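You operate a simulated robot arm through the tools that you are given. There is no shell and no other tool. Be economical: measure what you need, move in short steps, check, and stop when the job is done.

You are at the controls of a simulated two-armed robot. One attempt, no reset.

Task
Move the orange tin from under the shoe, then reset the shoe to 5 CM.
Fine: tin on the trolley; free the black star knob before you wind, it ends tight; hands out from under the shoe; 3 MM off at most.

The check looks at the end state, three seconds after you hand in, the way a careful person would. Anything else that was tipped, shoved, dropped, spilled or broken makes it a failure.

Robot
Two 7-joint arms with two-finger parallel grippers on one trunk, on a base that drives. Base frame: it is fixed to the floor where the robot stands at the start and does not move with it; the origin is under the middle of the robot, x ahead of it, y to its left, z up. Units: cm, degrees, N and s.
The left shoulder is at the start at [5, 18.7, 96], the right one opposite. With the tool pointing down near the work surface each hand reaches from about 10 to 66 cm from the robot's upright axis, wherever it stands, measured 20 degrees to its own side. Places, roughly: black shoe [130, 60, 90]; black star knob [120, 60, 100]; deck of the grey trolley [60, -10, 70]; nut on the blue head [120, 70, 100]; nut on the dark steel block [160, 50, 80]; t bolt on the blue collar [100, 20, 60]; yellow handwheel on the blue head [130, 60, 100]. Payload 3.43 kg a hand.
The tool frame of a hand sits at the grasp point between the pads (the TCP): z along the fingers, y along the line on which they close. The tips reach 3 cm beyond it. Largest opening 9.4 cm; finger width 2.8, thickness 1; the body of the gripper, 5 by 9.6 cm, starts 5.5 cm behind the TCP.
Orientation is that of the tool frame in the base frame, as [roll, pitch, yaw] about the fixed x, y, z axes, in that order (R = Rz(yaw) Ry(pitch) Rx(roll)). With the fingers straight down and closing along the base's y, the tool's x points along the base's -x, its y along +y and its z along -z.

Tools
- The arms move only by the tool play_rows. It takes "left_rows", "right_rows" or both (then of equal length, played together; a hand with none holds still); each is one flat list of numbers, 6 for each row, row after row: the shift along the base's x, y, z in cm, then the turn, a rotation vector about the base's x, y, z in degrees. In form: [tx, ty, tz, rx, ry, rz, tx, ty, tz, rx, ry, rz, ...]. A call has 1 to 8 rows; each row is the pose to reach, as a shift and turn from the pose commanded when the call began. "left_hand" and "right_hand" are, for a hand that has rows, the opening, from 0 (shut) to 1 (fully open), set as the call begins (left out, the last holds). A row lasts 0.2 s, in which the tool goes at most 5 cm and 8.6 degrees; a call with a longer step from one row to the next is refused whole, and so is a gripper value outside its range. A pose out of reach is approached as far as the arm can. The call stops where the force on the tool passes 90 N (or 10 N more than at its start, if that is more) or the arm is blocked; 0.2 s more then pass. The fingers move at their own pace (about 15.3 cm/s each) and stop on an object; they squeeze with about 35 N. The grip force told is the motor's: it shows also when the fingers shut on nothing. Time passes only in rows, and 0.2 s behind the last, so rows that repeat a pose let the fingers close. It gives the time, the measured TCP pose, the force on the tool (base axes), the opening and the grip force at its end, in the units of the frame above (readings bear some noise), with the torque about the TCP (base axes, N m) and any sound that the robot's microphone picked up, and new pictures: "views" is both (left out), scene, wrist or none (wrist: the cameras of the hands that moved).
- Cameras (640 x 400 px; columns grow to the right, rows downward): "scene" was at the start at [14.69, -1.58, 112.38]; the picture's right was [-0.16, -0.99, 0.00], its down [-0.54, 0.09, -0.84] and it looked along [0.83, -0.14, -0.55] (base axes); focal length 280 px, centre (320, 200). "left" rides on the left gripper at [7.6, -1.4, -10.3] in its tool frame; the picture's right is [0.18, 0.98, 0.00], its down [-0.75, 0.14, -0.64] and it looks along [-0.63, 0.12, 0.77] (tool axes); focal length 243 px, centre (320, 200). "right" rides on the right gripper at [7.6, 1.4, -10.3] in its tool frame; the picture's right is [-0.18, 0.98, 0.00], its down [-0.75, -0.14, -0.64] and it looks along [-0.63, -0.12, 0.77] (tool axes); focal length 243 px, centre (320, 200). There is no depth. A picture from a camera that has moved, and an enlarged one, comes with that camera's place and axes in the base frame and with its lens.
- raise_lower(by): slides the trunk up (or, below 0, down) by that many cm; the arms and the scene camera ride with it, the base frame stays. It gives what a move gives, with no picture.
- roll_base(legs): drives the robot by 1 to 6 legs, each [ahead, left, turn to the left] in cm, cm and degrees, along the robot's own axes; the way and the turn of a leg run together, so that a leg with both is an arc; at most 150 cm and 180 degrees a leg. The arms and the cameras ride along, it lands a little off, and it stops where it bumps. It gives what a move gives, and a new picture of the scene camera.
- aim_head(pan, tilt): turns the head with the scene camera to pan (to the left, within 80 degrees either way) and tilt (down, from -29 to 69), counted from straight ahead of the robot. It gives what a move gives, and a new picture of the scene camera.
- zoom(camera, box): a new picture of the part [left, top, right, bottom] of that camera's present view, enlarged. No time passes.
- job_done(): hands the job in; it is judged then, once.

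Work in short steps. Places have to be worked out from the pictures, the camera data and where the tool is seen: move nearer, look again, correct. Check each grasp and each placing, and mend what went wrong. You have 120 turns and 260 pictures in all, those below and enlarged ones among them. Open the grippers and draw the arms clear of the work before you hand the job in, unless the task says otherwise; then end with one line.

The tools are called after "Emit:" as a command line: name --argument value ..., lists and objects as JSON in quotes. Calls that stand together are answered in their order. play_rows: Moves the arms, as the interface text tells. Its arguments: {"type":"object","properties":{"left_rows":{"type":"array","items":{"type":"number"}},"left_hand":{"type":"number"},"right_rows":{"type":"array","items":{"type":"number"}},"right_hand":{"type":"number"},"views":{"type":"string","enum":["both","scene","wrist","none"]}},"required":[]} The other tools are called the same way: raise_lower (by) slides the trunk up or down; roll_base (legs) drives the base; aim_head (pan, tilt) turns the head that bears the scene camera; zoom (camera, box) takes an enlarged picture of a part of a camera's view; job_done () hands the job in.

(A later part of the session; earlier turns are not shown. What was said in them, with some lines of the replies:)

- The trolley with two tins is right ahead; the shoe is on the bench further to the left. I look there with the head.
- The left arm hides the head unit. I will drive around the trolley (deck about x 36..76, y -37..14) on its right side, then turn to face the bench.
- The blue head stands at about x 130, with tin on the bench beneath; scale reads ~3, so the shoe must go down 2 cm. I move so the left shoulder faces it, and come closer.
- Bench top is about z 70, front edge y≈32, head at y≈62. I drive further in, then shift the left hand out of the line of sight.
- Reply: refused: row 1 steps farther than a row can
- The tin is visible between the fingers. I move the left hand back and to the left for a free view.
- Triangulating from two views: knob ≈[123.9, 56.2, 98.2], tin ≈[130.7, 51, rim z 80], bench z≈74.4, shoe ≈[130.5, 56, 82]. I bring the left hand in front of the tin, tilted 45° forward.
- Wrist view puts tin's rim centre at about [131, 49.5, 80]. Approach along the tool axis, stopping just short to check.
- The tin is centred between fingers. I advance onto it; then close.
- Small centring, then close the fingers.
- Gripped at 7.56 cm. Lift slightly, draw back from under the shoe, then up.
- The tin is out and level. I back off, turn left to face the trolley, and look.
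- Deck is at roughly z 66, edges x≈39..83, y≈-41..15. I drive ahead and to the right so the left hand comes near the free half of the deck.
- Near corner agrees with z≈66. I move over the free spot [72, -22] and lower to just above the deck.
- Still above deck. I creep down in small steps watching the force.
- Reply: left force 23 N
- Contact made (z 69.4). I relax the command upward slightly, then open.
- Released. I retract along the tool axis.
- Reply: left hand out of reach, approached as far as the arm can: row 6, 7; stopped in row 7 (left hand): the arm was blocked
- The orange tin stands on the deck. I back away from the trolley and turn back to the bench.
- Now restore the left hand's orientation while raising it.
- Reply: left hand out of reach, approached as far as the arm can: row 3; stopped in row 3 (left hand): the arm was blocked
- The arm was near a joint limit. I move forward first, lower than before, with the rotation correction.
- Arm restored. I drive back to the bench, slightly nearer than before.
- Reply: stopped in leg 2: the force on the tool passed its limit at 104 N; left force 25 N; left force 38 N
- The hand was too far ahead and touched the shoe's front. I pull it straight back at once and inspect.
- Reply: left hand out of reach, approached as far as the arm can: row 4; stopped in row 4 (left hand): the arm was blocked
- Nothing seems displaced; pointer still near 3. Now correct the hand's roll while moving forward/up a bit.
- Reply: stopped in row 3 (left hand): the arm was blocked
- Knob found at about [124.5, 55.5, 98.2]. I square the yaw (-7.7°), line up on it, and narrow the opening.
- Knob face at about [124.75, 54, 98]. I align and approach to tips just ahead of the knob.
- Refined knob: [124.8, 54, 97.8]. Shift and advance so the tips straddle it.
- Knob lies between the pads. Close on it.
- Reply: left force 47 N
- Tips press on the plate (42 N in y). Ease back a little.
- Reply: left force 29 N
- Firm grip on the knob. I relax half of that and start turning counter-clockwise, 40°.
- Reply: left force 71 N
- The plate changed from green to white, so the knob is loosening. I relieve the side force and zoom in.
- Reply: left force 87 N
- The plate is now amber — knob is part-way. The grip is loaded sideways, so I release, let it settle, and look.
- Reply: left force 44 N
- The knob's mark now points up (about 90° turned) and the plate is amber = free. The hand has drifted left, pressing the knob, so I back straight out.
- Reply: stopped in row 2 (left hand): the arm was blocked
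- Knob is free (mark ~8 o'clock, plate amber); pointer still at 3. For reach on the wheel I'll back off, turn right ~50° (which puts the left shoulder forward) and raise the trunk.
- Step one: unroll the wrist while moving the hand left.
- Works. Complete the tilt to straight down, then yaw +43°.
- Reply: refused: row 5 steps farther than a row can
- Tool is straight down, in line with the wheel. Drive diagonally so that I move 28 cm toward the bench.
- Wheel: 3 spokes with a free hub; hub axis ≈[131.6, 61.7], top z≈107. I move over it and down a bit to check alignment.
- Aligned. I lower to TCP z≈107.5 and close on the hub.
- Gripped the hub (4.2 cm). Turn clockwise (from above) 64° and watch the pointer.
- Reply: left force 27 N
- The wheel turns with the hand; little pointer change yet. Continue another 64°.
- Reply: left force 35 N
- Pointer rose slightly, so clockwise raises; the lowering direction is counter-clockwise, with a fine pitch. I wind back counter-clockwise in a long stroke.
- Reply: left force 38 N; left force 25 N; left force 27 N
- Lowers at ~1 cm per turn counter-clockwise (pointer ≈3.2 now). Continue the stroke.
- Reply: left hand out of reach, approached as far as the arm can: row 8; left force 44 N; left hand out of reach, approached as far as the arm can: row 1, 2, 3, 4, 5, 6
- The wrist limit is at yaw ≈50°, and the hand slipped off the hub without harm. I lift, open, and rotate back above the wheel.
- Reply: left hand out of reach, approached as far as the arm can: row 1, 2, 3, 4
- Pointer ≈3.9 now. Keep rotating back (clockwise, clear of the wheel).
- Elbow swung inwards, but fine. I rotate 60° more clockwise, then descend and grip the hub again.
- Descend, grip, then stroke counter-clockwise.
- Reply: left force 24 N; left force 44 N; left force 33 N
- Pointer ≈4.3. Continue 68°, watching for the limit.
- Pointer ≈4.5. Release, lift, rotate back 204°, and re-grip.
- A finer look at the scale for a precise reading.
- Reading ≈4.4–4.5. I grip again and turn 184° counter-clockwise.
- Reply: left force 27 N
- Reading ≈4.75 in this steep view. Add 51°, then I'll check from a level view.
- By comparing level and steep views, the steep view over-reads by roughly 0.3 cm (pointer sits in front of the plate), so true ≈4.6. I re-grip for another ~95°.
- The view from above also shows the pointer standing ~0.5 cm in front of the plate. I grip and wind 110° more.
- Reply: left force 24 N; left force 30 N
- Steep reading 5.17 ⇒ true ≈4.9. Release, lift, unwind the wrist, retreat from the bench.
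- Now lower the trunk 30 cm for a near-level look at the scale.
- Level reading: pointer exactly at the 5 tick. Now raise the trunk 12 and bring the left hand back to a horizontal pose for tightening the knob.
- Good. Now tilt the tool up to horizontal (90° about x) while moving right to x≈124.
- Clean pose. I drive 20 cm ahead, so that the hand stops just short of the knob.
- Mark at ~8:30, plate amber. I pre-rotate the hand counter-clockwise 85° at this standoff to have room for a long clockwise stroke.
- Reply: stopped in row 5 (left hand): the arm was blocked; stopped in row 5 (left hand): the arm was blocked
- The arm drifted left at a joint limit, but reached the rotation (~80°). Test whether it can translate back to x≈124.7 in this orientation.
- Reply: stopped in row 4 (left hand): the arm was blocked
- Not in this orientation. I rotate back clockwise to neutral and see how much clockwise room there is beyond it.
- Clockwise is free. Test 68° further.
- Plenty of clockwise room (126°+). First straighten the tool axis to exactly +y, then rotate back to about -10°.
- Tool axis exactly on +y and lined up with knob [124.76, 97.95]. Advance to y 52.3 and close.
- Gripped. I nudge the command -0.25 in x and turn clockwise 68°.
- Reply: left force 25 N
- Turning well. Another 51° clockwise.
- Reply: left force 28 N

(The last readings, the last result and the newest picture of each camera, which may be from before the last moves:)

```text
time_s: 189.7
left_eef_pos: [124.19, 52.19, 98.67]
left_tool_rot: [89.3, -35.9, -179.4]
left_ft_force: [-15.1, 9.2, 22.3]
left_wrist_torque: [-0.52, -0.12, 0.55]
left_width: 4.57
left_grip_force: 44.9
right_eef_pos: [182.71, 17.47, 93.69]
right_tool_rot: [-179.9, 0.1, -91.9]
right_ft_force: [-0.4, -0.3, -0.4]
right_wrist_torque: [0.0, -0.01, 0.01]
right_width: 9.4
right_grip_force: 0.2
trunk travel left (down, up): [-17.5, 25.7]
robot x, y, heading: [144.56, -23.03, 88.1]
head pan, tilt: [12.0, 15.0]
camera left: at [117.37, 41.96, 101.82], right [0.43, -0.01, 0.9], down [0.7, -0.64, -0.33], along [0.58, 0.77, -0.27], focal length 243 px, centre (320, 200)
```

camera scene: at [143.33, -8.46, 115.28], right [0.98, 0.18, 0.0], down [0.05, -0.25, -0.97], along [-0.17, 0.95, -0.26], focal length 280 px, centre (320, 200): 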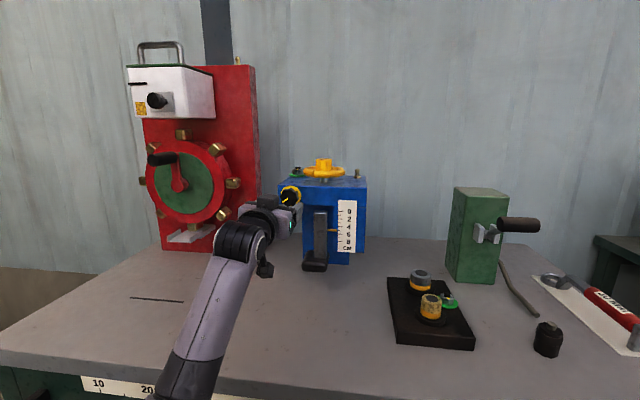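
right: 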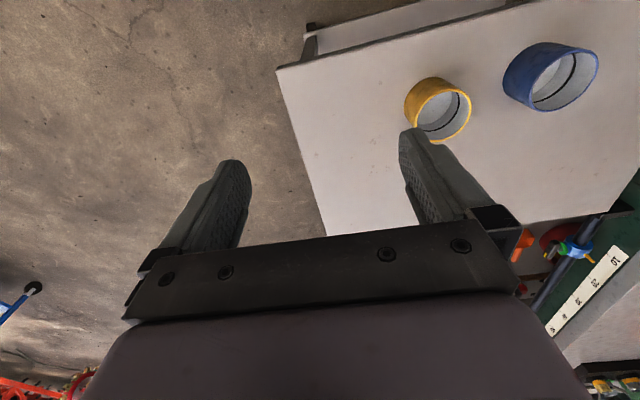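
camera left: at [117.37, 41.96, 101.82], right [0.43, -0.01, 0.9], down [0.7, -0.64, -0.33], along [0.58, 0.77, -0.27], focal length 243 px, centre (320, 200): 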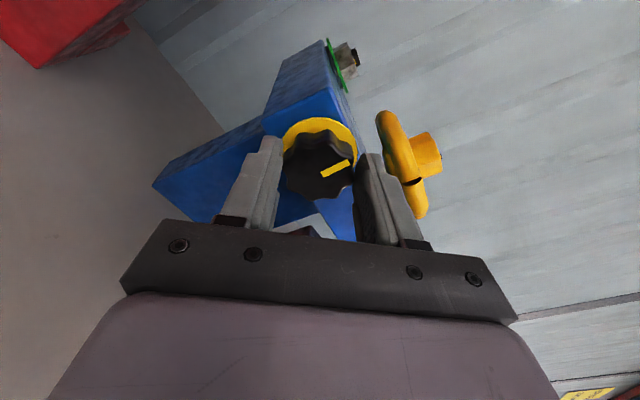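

Mark ≈12 o'clock, still amber. Release, back off, rotate back 119°, re-enter, re-grip.

Emit:
play_rows --left_rows '[0, 0, 0, 0, 0, 0, 0, 0, 0, 0, 0, 0, 0.1, -3, -0.2, 0, 0, 0, 0.2, -5.5, -0.3, 0, 0, 0]' --left_hand 0.72 --views "none"

Emit:
play_rows --left_rows '[0, 0, 0, 0, -8.5, 0, 0, 0, 0, 0, -17, 0, 0, 0, 0, 0, -25.5, 0, 0, 0, 0, 0, -34, 0, 0, 0, 0, 0, -42.5, 0, 0, 0, 0, 0, -51, 0, 0, 0, 0, 0, -59.5, 0, 0, 0, 0, 0, -68, 0]' --views "none"

Emit:
play_rows --left_rows '[0, 0, 0, 0, -8.5, 0, 0, 0, 0, 0, -17, 0, 0, 0, 0, 0, -25.5, 0, 0, 0, 0, 0, -34, 0, 0, 0, 0, 0, -42.5, 0, 0, 0, 0, 0, -51, 0]' --views "wrist"

Emit:
zoom --camera "left" --box '[160, 0, 480, 200]'

```text
time_s: 190.7
left_eef_pos: [124.75, 46.64, 98.01]
left_tool_rot: [89.9, -35.9, -179.9]
left_ft_force: [0.5, 0.3, -0.5]
left_wrist_torque: [-0.02, 0.02, -0.04]
left_width: 6.76
left_grip_force: 0.1
right_eef_pos: [182.78, 17.6, 93.56]
right_tool_rot: [179.9, -0.1, -91.9]
right_ft_force: [-0.2, -0.5, -0.6]
right_wrist_torque: [-0.02, 0.0, -0.02]
right_width: 9.4
right_grip_force: 0.1
trunk travel left (down, up): [-17.5, 25.7]
robot x, y, heading: [144.56, -23.13, 88.1]
head pan, tilt: [12.0, 15.0]
```

```text
time_s: 192.5
left_eef_pos: [124.7, 46.79, 97.83]
left_tool_rot: [90.1, 32.1, -179.9]
left_ft_force: [0.0, 0.6, -0.1]
left_wrist_torque: [0.0, 0.02, -0.02]
left_width: 6.76
left_grip_force: 0.2
right_eef_pos: [182.72, 17.69, 93.61]
right_tool_rot: [-180.0, -0.1, -91.9]
right_ft_force: [-0.1, -0.5, 0.2]
right_wrist_torque: [-0.01, 0.02, 0.01]
right_width: 9.42
right_grip_force: 0.1
trunk travel left (down, up): [-17.5, 25.7]
robot x, y, heading: [144.6, -23.77, 87.9]
head pan, tilt: [12.0, 15.0]
```

```text
time_s: 193.9
left_eef_pos: [124.57, 46.7, 97.78]
left_tool_rot: [90.7, 83.2, -179.2]
left_ft_force: [0.5, 0.4, -0.3]
left_wrist_torque: [-0.01, -0.01, -0.02]
left_width: 6.78
left_grip_force: 0.1
right_eef_pos: [182.78, 17.63, 93.69]
right_tool_rot: [179.9, 0.0, -91.9]
right_ft_force: [1.2, 0.6, -0.1]
right_wrist_torque: [-0.01, 0.0, -0.02]
right_width: 9.41
right_grip_force: 0.0
trunk travel left (down, up): [-17.5, 25.7]
robot x, y, heading: [144.66, -22.87, 88.2]
head pan, tilt: [12.0, 15.0]
camera left: at [125.26, 36.57, 90.07], right [-1.0, 0.0, -0.07], down [-0.05, -0.64, 0.77], along [-0.04, 0.77, 0.64], focal length 243 px, centre (320, 200)
```

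left: 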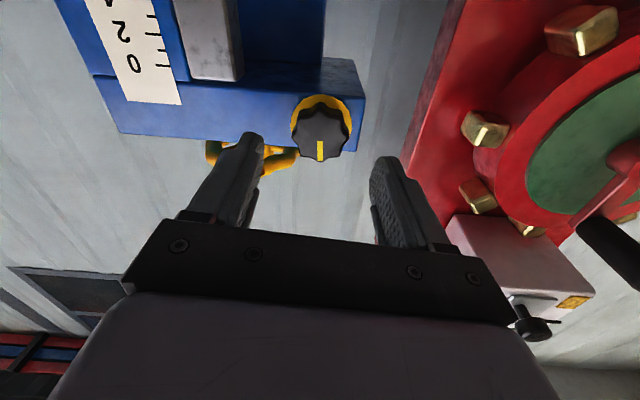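

```text
2.00 times, centred on (320, 100) of left
camera zoom: at [125.26, 36.57, 90.07], right [-1.0, 0.0, -0.07], down [-0.05, -0.64, 0.77], along [-0.04, 0.77, 0.64], focal length 485 px, centre (320, 400)
```

zoom: 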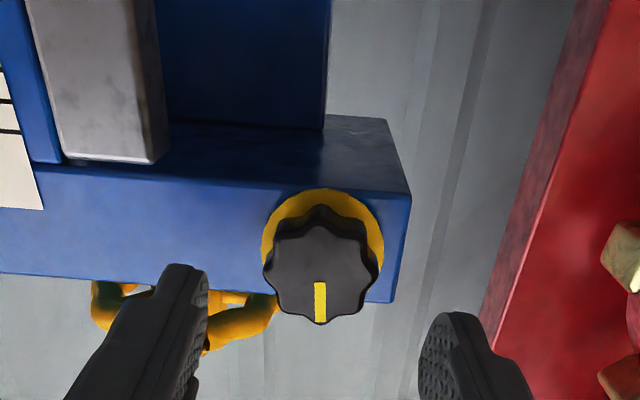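

Mark at 12 o'clock; enter again, grip, and turn clockwise 68° first.

Emit:
play_rows --left_rows '[0, 3, 0, 0, 0, 0, 0, 5.2, 0, 0, 0, 0, 0, 5.7, 0, 0, 0, 0]' --views "none"

Emit:
play_rows --left_rows '[0, 0, 0, 0, 0, 0, 0, 0, 0, 0, 0, 0, 0, 0, 0, 0, 0, 0]' --left_hand 0 --views "none"

Emit:
play_rows --left_rows '[-0.1, 0, 0, 0, 8.5, 0, -0.1, 0, 0, 0, 17, 0, -0.1, 0, 0.1, 0, 25.5, 0, -0.1, 0, 0.1, 0, 34, 0, -0.1, 0, 0.2, 0, 42.5, 0, -0.1, 0, 0.2, 0, 51, 0, -0.1, 0, 0.2, 0, 59.5, 0, -0.1, 0, 0.2, 0, 68, 0]' --views "wrist"

```text
time_s: 194.7
left_eef_pos: [124.62, 52.53, 97.87]
left_tool_rot: [90.2, 83.2, -179.8]
left_ft_force: [0.3, -0.3, 0.3]
left_wrist_torque: [0.03, -0.01, 0.02]
left_width: 6.78
left_grip_force: 0.0
right_eef_pos: [182.67, 17.71, 93.66]
right_tool_rot: [-180.0, 0.0, -91.9]
right_ft_force: [-0.1, -0.4, -0.7]
right_wrist_torque: [0.01, 0.03, -0.03]
right_width: 9.37
right_grip_force: 0.1
trunk travel left (down, up): [-17.5, 25.7]
robot x, y, heading: [144.68, -23.39, 88.1]
head pan, tilt: [12.0, 15.0]
```

```text
time_s: 195.5
left_eef_pos: [124.42, 52.46, 98.07]
left_tool_rot: [90.0, 83.0, -179.9]
left_ft_force: [-4.8, 6.3, 4.5]
left_wrist_torque: [-0.19, -0.02, 1.19]
left_width: 4.53
left_grip_force: 44.9
right_eef_pos: [182.66, 17.68, 93.71]
right_tool_rot: [-180.0, 0.1, -91.9]
right_ft_force: [0.0, -0.3, 0.7]
right_wrist_torque: [0.01, 0.01, -0.02]
right_width: 9.41
right_grip_force: 0.0
trunk travel left (down, up): [-17.5, 25.7]
robot x, y, heading: [144.65, -23.43, 88.0]
head pan, tilt: [12.0, 15.0]
```

```text
time_s: 197.3
left_eef_pos: [124.02, 52.49, 98.33]
left_tool_rot: [89.7, 15.1, -179.6]
left_ft_force: [-18.9, 13.9, 14.1]
left_wrist_torque: [-0.22, -0.29, 0.88]
left_width: 4.51
left_grip_force: 45.0
right_eef_pos: [182.64, 17.66, 93.78]
right_tool_rot: [-179.9, 0.0, -91.9]
right_ft_force: [0.7, -0.7, -0.6]
right_wrist_torque: [0.0, 0.02, -0.02]
right_width: 9.42
right_grip_force: 0.1
trunk travel left (down, up): [-17.5, 25.7]
robot x, y, heading: [144.77, -23.45, 88.2]
head pan, tilt: [12.0, 15.0]
camera left: at [117.28, 42.21, 94.87], right [-0.43, -0.01, 0.9], down [0.7, -0.64, 0.33], along [0.57, 0.77, 0.28], focal length 243 px, centre (320, 200)
```

left: 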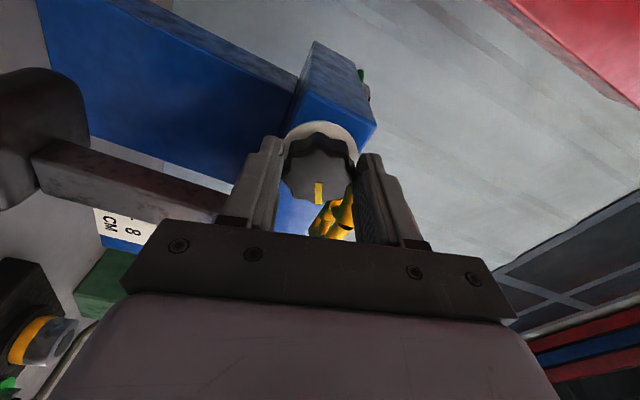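

Plate is white (intermediate). Continue clockwise 34°.

Emit:
play_rows --left_rows '[-0.05, 0, 0.1, 0, 8.5, 0, -0.05, 0, 0.1, 0, 17, 0, -0.05, 0, 0.15, 0, 25.5, 0, -0.05, 0, 0.15, 0, 34, 0]' --views "wrist"

Emit:
zoom --camera "left" --box '[220, 80, 420, 240]'

```text
time_s: 198.3
left_eef_pos: [124.2, 52.43, 98.68]
left_tool_rot: [89.5, -18.8, -179.7]
left_ft_force: [-18.9, 11.1, 18.8]
left_wrist_torque: [-0.65, -0.48, 0.13]
left_width: 4.5
left_grip_force: 45.2
right_eef_pos: [182.55, 17.56, 93.73]
right_tool_rot: [-179.9, 0.1, -91.9]
right_ft_force: [0.1, 0.0, 0.0]
right_wrist_torque: [-0.04, 0.0, 0.0]
right_width: 9.4
right_grip_force: 0.0
trunk travel left (down, up): [-17.5, 25.7]
robot x, y, heading: [144.66, -23.68, 88.0]
head pan, tilt: [12.0, 15.0]
camera left: at [116.59, 42.16, 99.58], right [0.14, -0.01, 0.99], down [0.76, -0.64, -0.11], along [0.63, 0.77, -0.09], focal length 243 px, centre (320, 200)
```

left: 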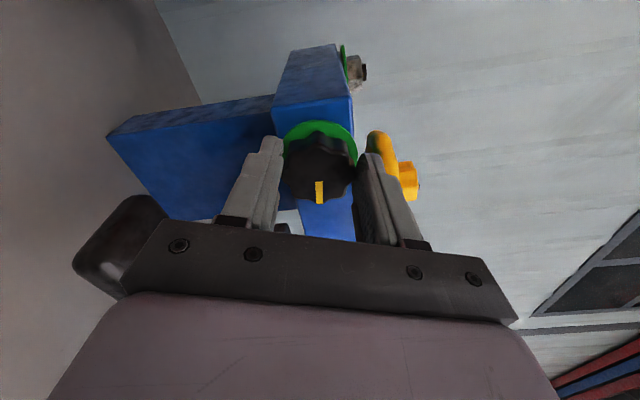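

```text
2.50 times, centred on (320, 160) of left
camera zoom: at [116.59, 42.16, 99.58], right [0.14, -0.01, 0.99], down [0.76, -0.64, -0.11], along [0.63, 0.77, -0.09], focal length 606 px, centre (320, 300)
```

zoom: 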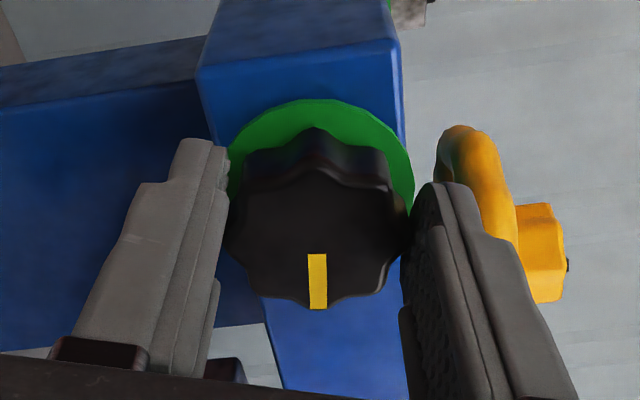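

Green. A little more (12°) for a firm hold, checking torque.

Emit:
play_rows --left_rows '[0, 0, 0, 0, 6, 0, 0, 0, 0.05, 0, 12, 0, 0, 0, 0.05, 0, 12, 0]' --views "wrist"

```text
time_s: 199.1
left_eef_pos: [124.05, 52.37, 98.72]
left_tool_rot: [89.5, -30.7, -179.6]
left_ft_force: [-16.1, 3.1, 16.5]
left_wrist_torque: [-0.58, -0.43, 0.53]
left_width: 4.51
left_grip_force: 45.0
right_eef_pos: [182.55, 17.48, 93.79]
right_tool_rot: [-179.9, 0.1, -92.0]
right_ft_force: [0.0, -0.4, -0.8]
right_wrist_torque: [0.02, 0.02, 0.01]
right_width: 9.43
right_grip_force: 0.1
trunk travel left (down, up): [-17.5, 25.7]
robot x, y, heading: [144.58, -23.52, 87.9]
head pan, tilt: [12.0, 15.0]
camera left: at [117.04, 42.14, 101.24], right [0.35, 0.0, 0.94], down [0.72, -0.64, -0.27], along [0.6, 0.77, -0.22], focal length 243 px, centre (320, 200)
```

left: 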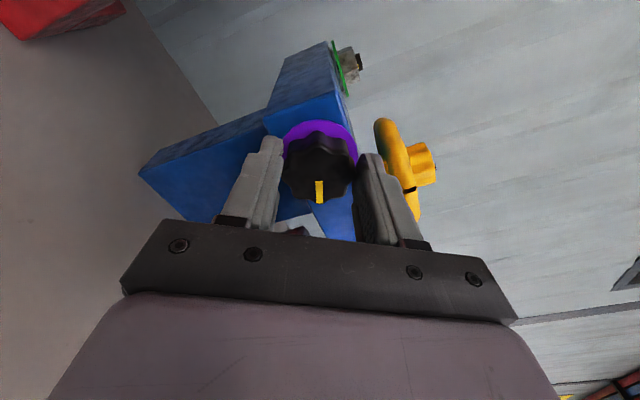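

Purple = overtightened. Turn back 12° to the green setting.

Emit:
play_rows --left_rows '[0, 0, 0, 0, -5, 0, 0, 0, -0.05, 0, -10, 0, 0, 0, -0.05, 0, -10, 0]' --views "wrist"

```text
time_s: 199.9
left_eef_pos: [124.1, 52.45, 98.54]
left_tool_rot: [89.5, -20.9, -179.6]
left_ft_force: [-16.3, 1.3, 16.1]
left_wrist_torque: [0.09, 0.31, 1.0]
left_width: 4.51
left_grip_force: 45.0
right_eef_pos: [182.55, 17.52, 93.86]
right_tool_rot: [-180.0, 0.0, -92.0]
right_ft_force: [-0.2, -0.2, 0.1]
right_wrist_torque: [-0.03, -0.02, -0.03]
right_width: 9.41
right_grip_force: 0.0
trunk travel left (down, up): [-17.5, 25.7]
robot x, y, heading: [144.84, -23.34, 87.7]
head pan, tilt: [12.0, 15.0]
camera left: at [116.71, 42.14, 99.84], right [0.18, -0.01, 0.98], down [0.76, -0.64, -0.14], along [0.63, 0.77, -0.11], focal length 243 px, centre (320, 200)
```

left: 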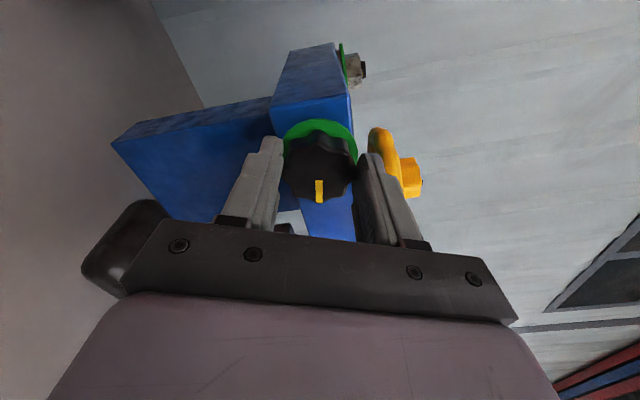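

Green again. Relieve the side load, then release and back off.

Emit:
play_rows --left_rows '[-0.15, 0, 0.15, 0, 0, 0, -0.3, 0, 0.3, 0, 0, 0]' --views "none"

Emit:
play_rows --left_rows '[0, 0, 0, 0, 0, 0, 0, 0, 0, 0, 0, 0, 0, -2.5, 0, 0, 0, 0, 0, -6, 0, 0, 0, 0]' --left_hand 0.72 --views "both"

Emit:
zoom --camera "scene" --box '[260, 140, 380, 280]'

```text
time_s: 200.5
left_eef_pos: [124.16, 52.35, 98.7]
left_tool_rot: [89.7, -21.0, -179.8]
left_ft_force: [-10.9, 11.1, 14.4]
left_wrist_torque: [0.34, 0.03, 1.31]
left_width: 4.51
left_grip_force: 44.8
right_eef_pos: [182.64, 17.52, 93.69]
right_tool_rot: [179.9, 0.1, -91.9]
right_ft_force: [0.8, -0.9, -0.5]
right_wrist_torque: [-0.02, -0.02, 0.03]
right_width: 9.4
right_grip_force: 0.0
trunk travel left (down, up): [-17.5, 25.7]
robot x, y, heading: [144.45, -23.38, 88.1]
head pan, tilt: [12.0, 15.0]
```

```text
time_s: 201.5
left_eef_pos: [124.4, 46.49, 98.58]
left_tool_rot: [89.9, -20.9, -179.8]
left_ft_force: [-0.6, 1.0, -0.5]
left_wrist_torque: [-0.04, 0.0, 0.05]
left_width: 6.78
left_grip_force: 0.1
right_eef_pos: [182.7, 17.56, 93.75]
right_tool_rot: [-179.9, 0.1, -91.9]
right_ft_force: [0.7, 0.1, 0.2]
right_wrist_torque: [-0.01, 0.03, 0.01]
right_width: 9.37
right_grip_force: 0.0
trunk travel left (down, up): [-17.5, 25.7]
robot x, y, heading: [144.92, -23.37, 88.0]
head pan, tilt: [12.0, 15.0]
camera scene: at [143.33, -8.47, 115.28], right [0.98, 0.18, 0.0], down [0.05, -0.25, -0.97], along [-0.17, 0.95, -0.26], focal length 280 px, centre (320, 200)
camera left: at [116.89, 36.07, 99.86], right [0.18, 0.0, 0.98], down [0.75, -0.64, -0.14], along [0.63, 0.77, -0.11], focal length 243 px, centre (320, 200)
```

scene: 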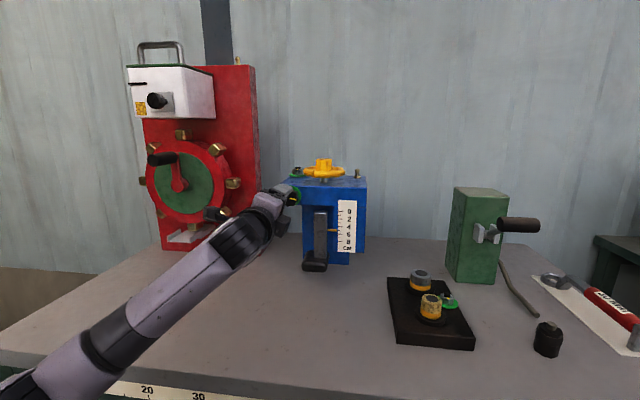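
left: 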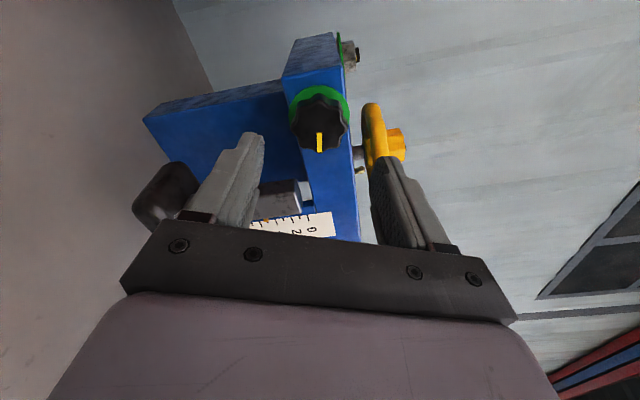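

```text
2.86 times, centred on (320, 210) of scene
camera zoom: at [143.33, -8.47, 115.28], right [0.98, 0.18, 0.0], down [0.05, -0.25, -0.97], along [-0.17, 0.95, -0.26], focal length 799 px, centre (320, 171)
```

zoom: 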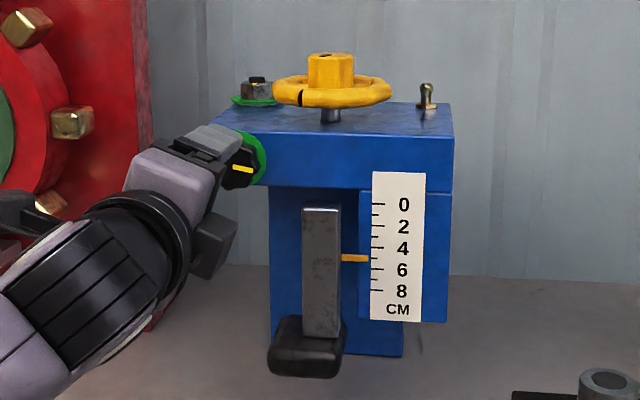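

Knob green, pointer on 5. Back the robot away from the bench, then look at the whole once more.

Emit:
roll_base --legs '[[-38, 0, 0]]'

Emit:
raise_lower --by -15

Emit:
zoom --camera "scene" --box '[270, 140, 350, 240]'

Emit:
aim_head --pan 55 --tilt 20

```text
time_s: 203.9
left_eef_pos: [123.49, 9.17, 98.57]
left_tool_rot: [89.8, -21.0, 179.8]
left_ft_force: [-0.5, 0.6, -0.4]
left_wrist_torque: [-0.04, -0.02, 0.01]
left_width: 6.78
left_grip_force: 0.1
right_eef_pos: [181.68, -19.89, 93.6]
right_tool_rot: [-179.9, 0.0, -92.2]
right_ft_force: [-0.6, 1.1, 0.0]
right_wrist_torque: [-0.02, 0.03, 0.03]
right_width: 9.39
right_grip_force: 0.1
trunk travel left (down, up): [-17.5, 25.7]
robot x, y, heading: [143.41, -60.52, 87.9]
head pan, tilt: [12.0, 15.0]
camera scene: at [142.1, -45.71, 115.28], right [0.99, 0.17, 0.0], down [0.04, -0.25, -0.97], along [-0.17, 0.95, -0.26], focal length 280 px, centre (320, 200)
```

scene: 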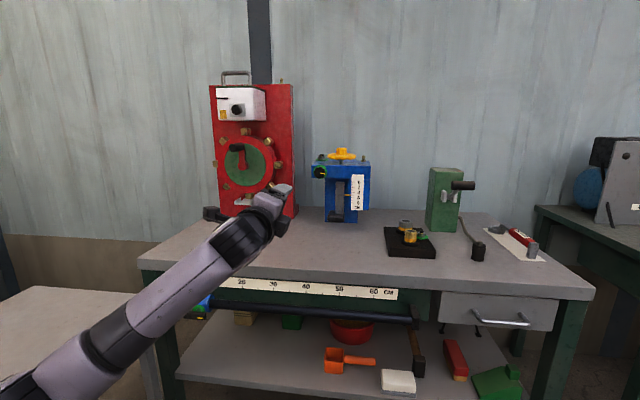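

```text
time_s: 205.7
left_eef_pos: [123.31, 9.11, 83.44]
left_tool_rot: [89.9, -21.0, 179.8]
left_ft_force: [0.0, -0.3, 0.4]
left_wrist_torque: [0.01, 0.03, 0.02]
left_width: 6.76
left_grip_force: 0.0
right_eef_pos: [181.58, -19.75, 78.67]
right_tool_rot: [-180.0, 0.0, -92.2]
right_ft_force: [-0.6, 0.4, 0.0]
right_wrist_torque: [0.01, 0.01, 0.04]
right_width: 9.42
right_grip_force: 0.3
trunk travel left (down, up): [-2.5, 40.7]
robot x, y, heading: [143.24, -60.73, 87.7]
head pan, tilt: [12.0, 15.0]
```

```text
4.00 times, centred on (310, 190) of scene
camera zoom: at [142.1, -45.71, 100.29], right [0.99, 0.17, 0.0], down [0.04, -0.25, -0.97], along [-0.17, 0.95, -0.26], focal length 1118 px, centre (360, 240)
```

zoom: 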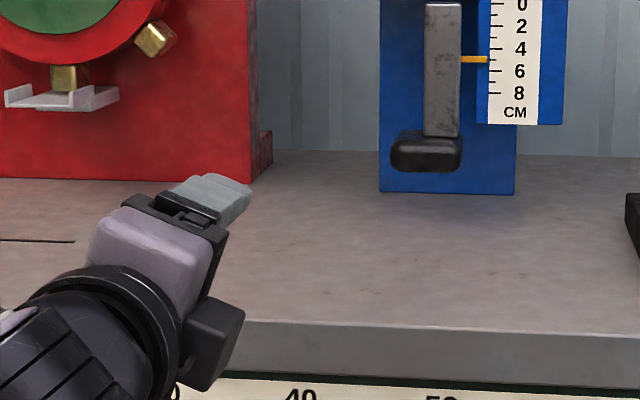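

```text
time_s: 206.8
left_eef_pos: [123.32, 9.16, 83.53]
left_tool_rot: [89.9, -21.0, 179.8]
left_ft_force: [-0.9, 0.2, 0.0]
left_wrist_torque: [-0.02, -0.01, -0.01]
left_width: 6.76
left_grip_force: 0.0
right_eef_pos: [181.82, -19.78, 78.7]
right_tool_rot: [-180.0, 0.0, -92.1]
right_ft_force: [-0.7, 0.6, -0.1]
right_wrist_torque: [0.03, -0.03, 0.03]
right_width: 9.4
right_grip_force: 0.0
trunk travel left (down, up): [-2.5, 40.7]
robot x, y, heading: [143.32, -60.81, 88.0]
head pan, tilt: [55.0, 20.0]
camera scene: at [136.28, -49.28, 99.47], right [0.6, 0.8, 0.0], down [0.27, -0.21, -0.94], along [-0.75, 0.57, -0.34], focal length 280 px, centre (320, 200)
```

scene: 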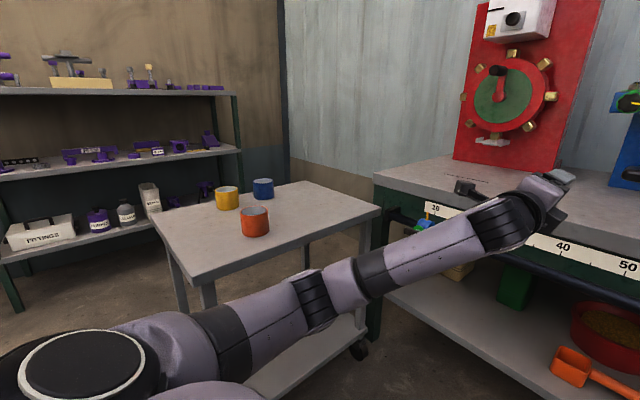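

The pointer sits on 5 in a level view, the tin stands on the trolley, and the knob is green. I open the left gripper fully before handing in.

Emit:
play_rows --left_rows '[0, -2, 0, 0, 0, 0, 0, -4, 0, 0, 0, 0]' --left_hand 1 --views "none"

Emit:
job_done

```text
time_s: 207.4
left_eef_pos: [123.42, 5.05, 83.72]
left_tool_rot: [90.0, -21.0, 179.8]
left_ft_force: [-1.0, -0.2, 0.1]
left_wrist_torque: [0.03, -0.01, -0.04]
left_width: 9.41
left_grip_force: 0.0
right_eef_pos: [181.59, -19.92, 78.74]
right_tool_rot: [-180.0, 0.0, -92.1]
right_ft_force: [-0.4, 0.0, 0.1]
right_wrist_torque: [0.01, 0.01, -0.01]
right_width: 9.37
right_grip_force: 0.0
trunk travel left (down, up): [-2.5, 40.7]
robot x, y, heading: [143.28, -60.62, 87.9]
head pan, tilt: [55.0, 20.0]
```

```text
The job is handed in.
```

The orange tin is on the trolley, the shoe reads 5 cm in a level view, the star knob is tight again with its plate green, and both hands are open and clear; on the way in the left hand hit the shoe once at about 104 N, and the pictures afterwards showed nothing displaced.
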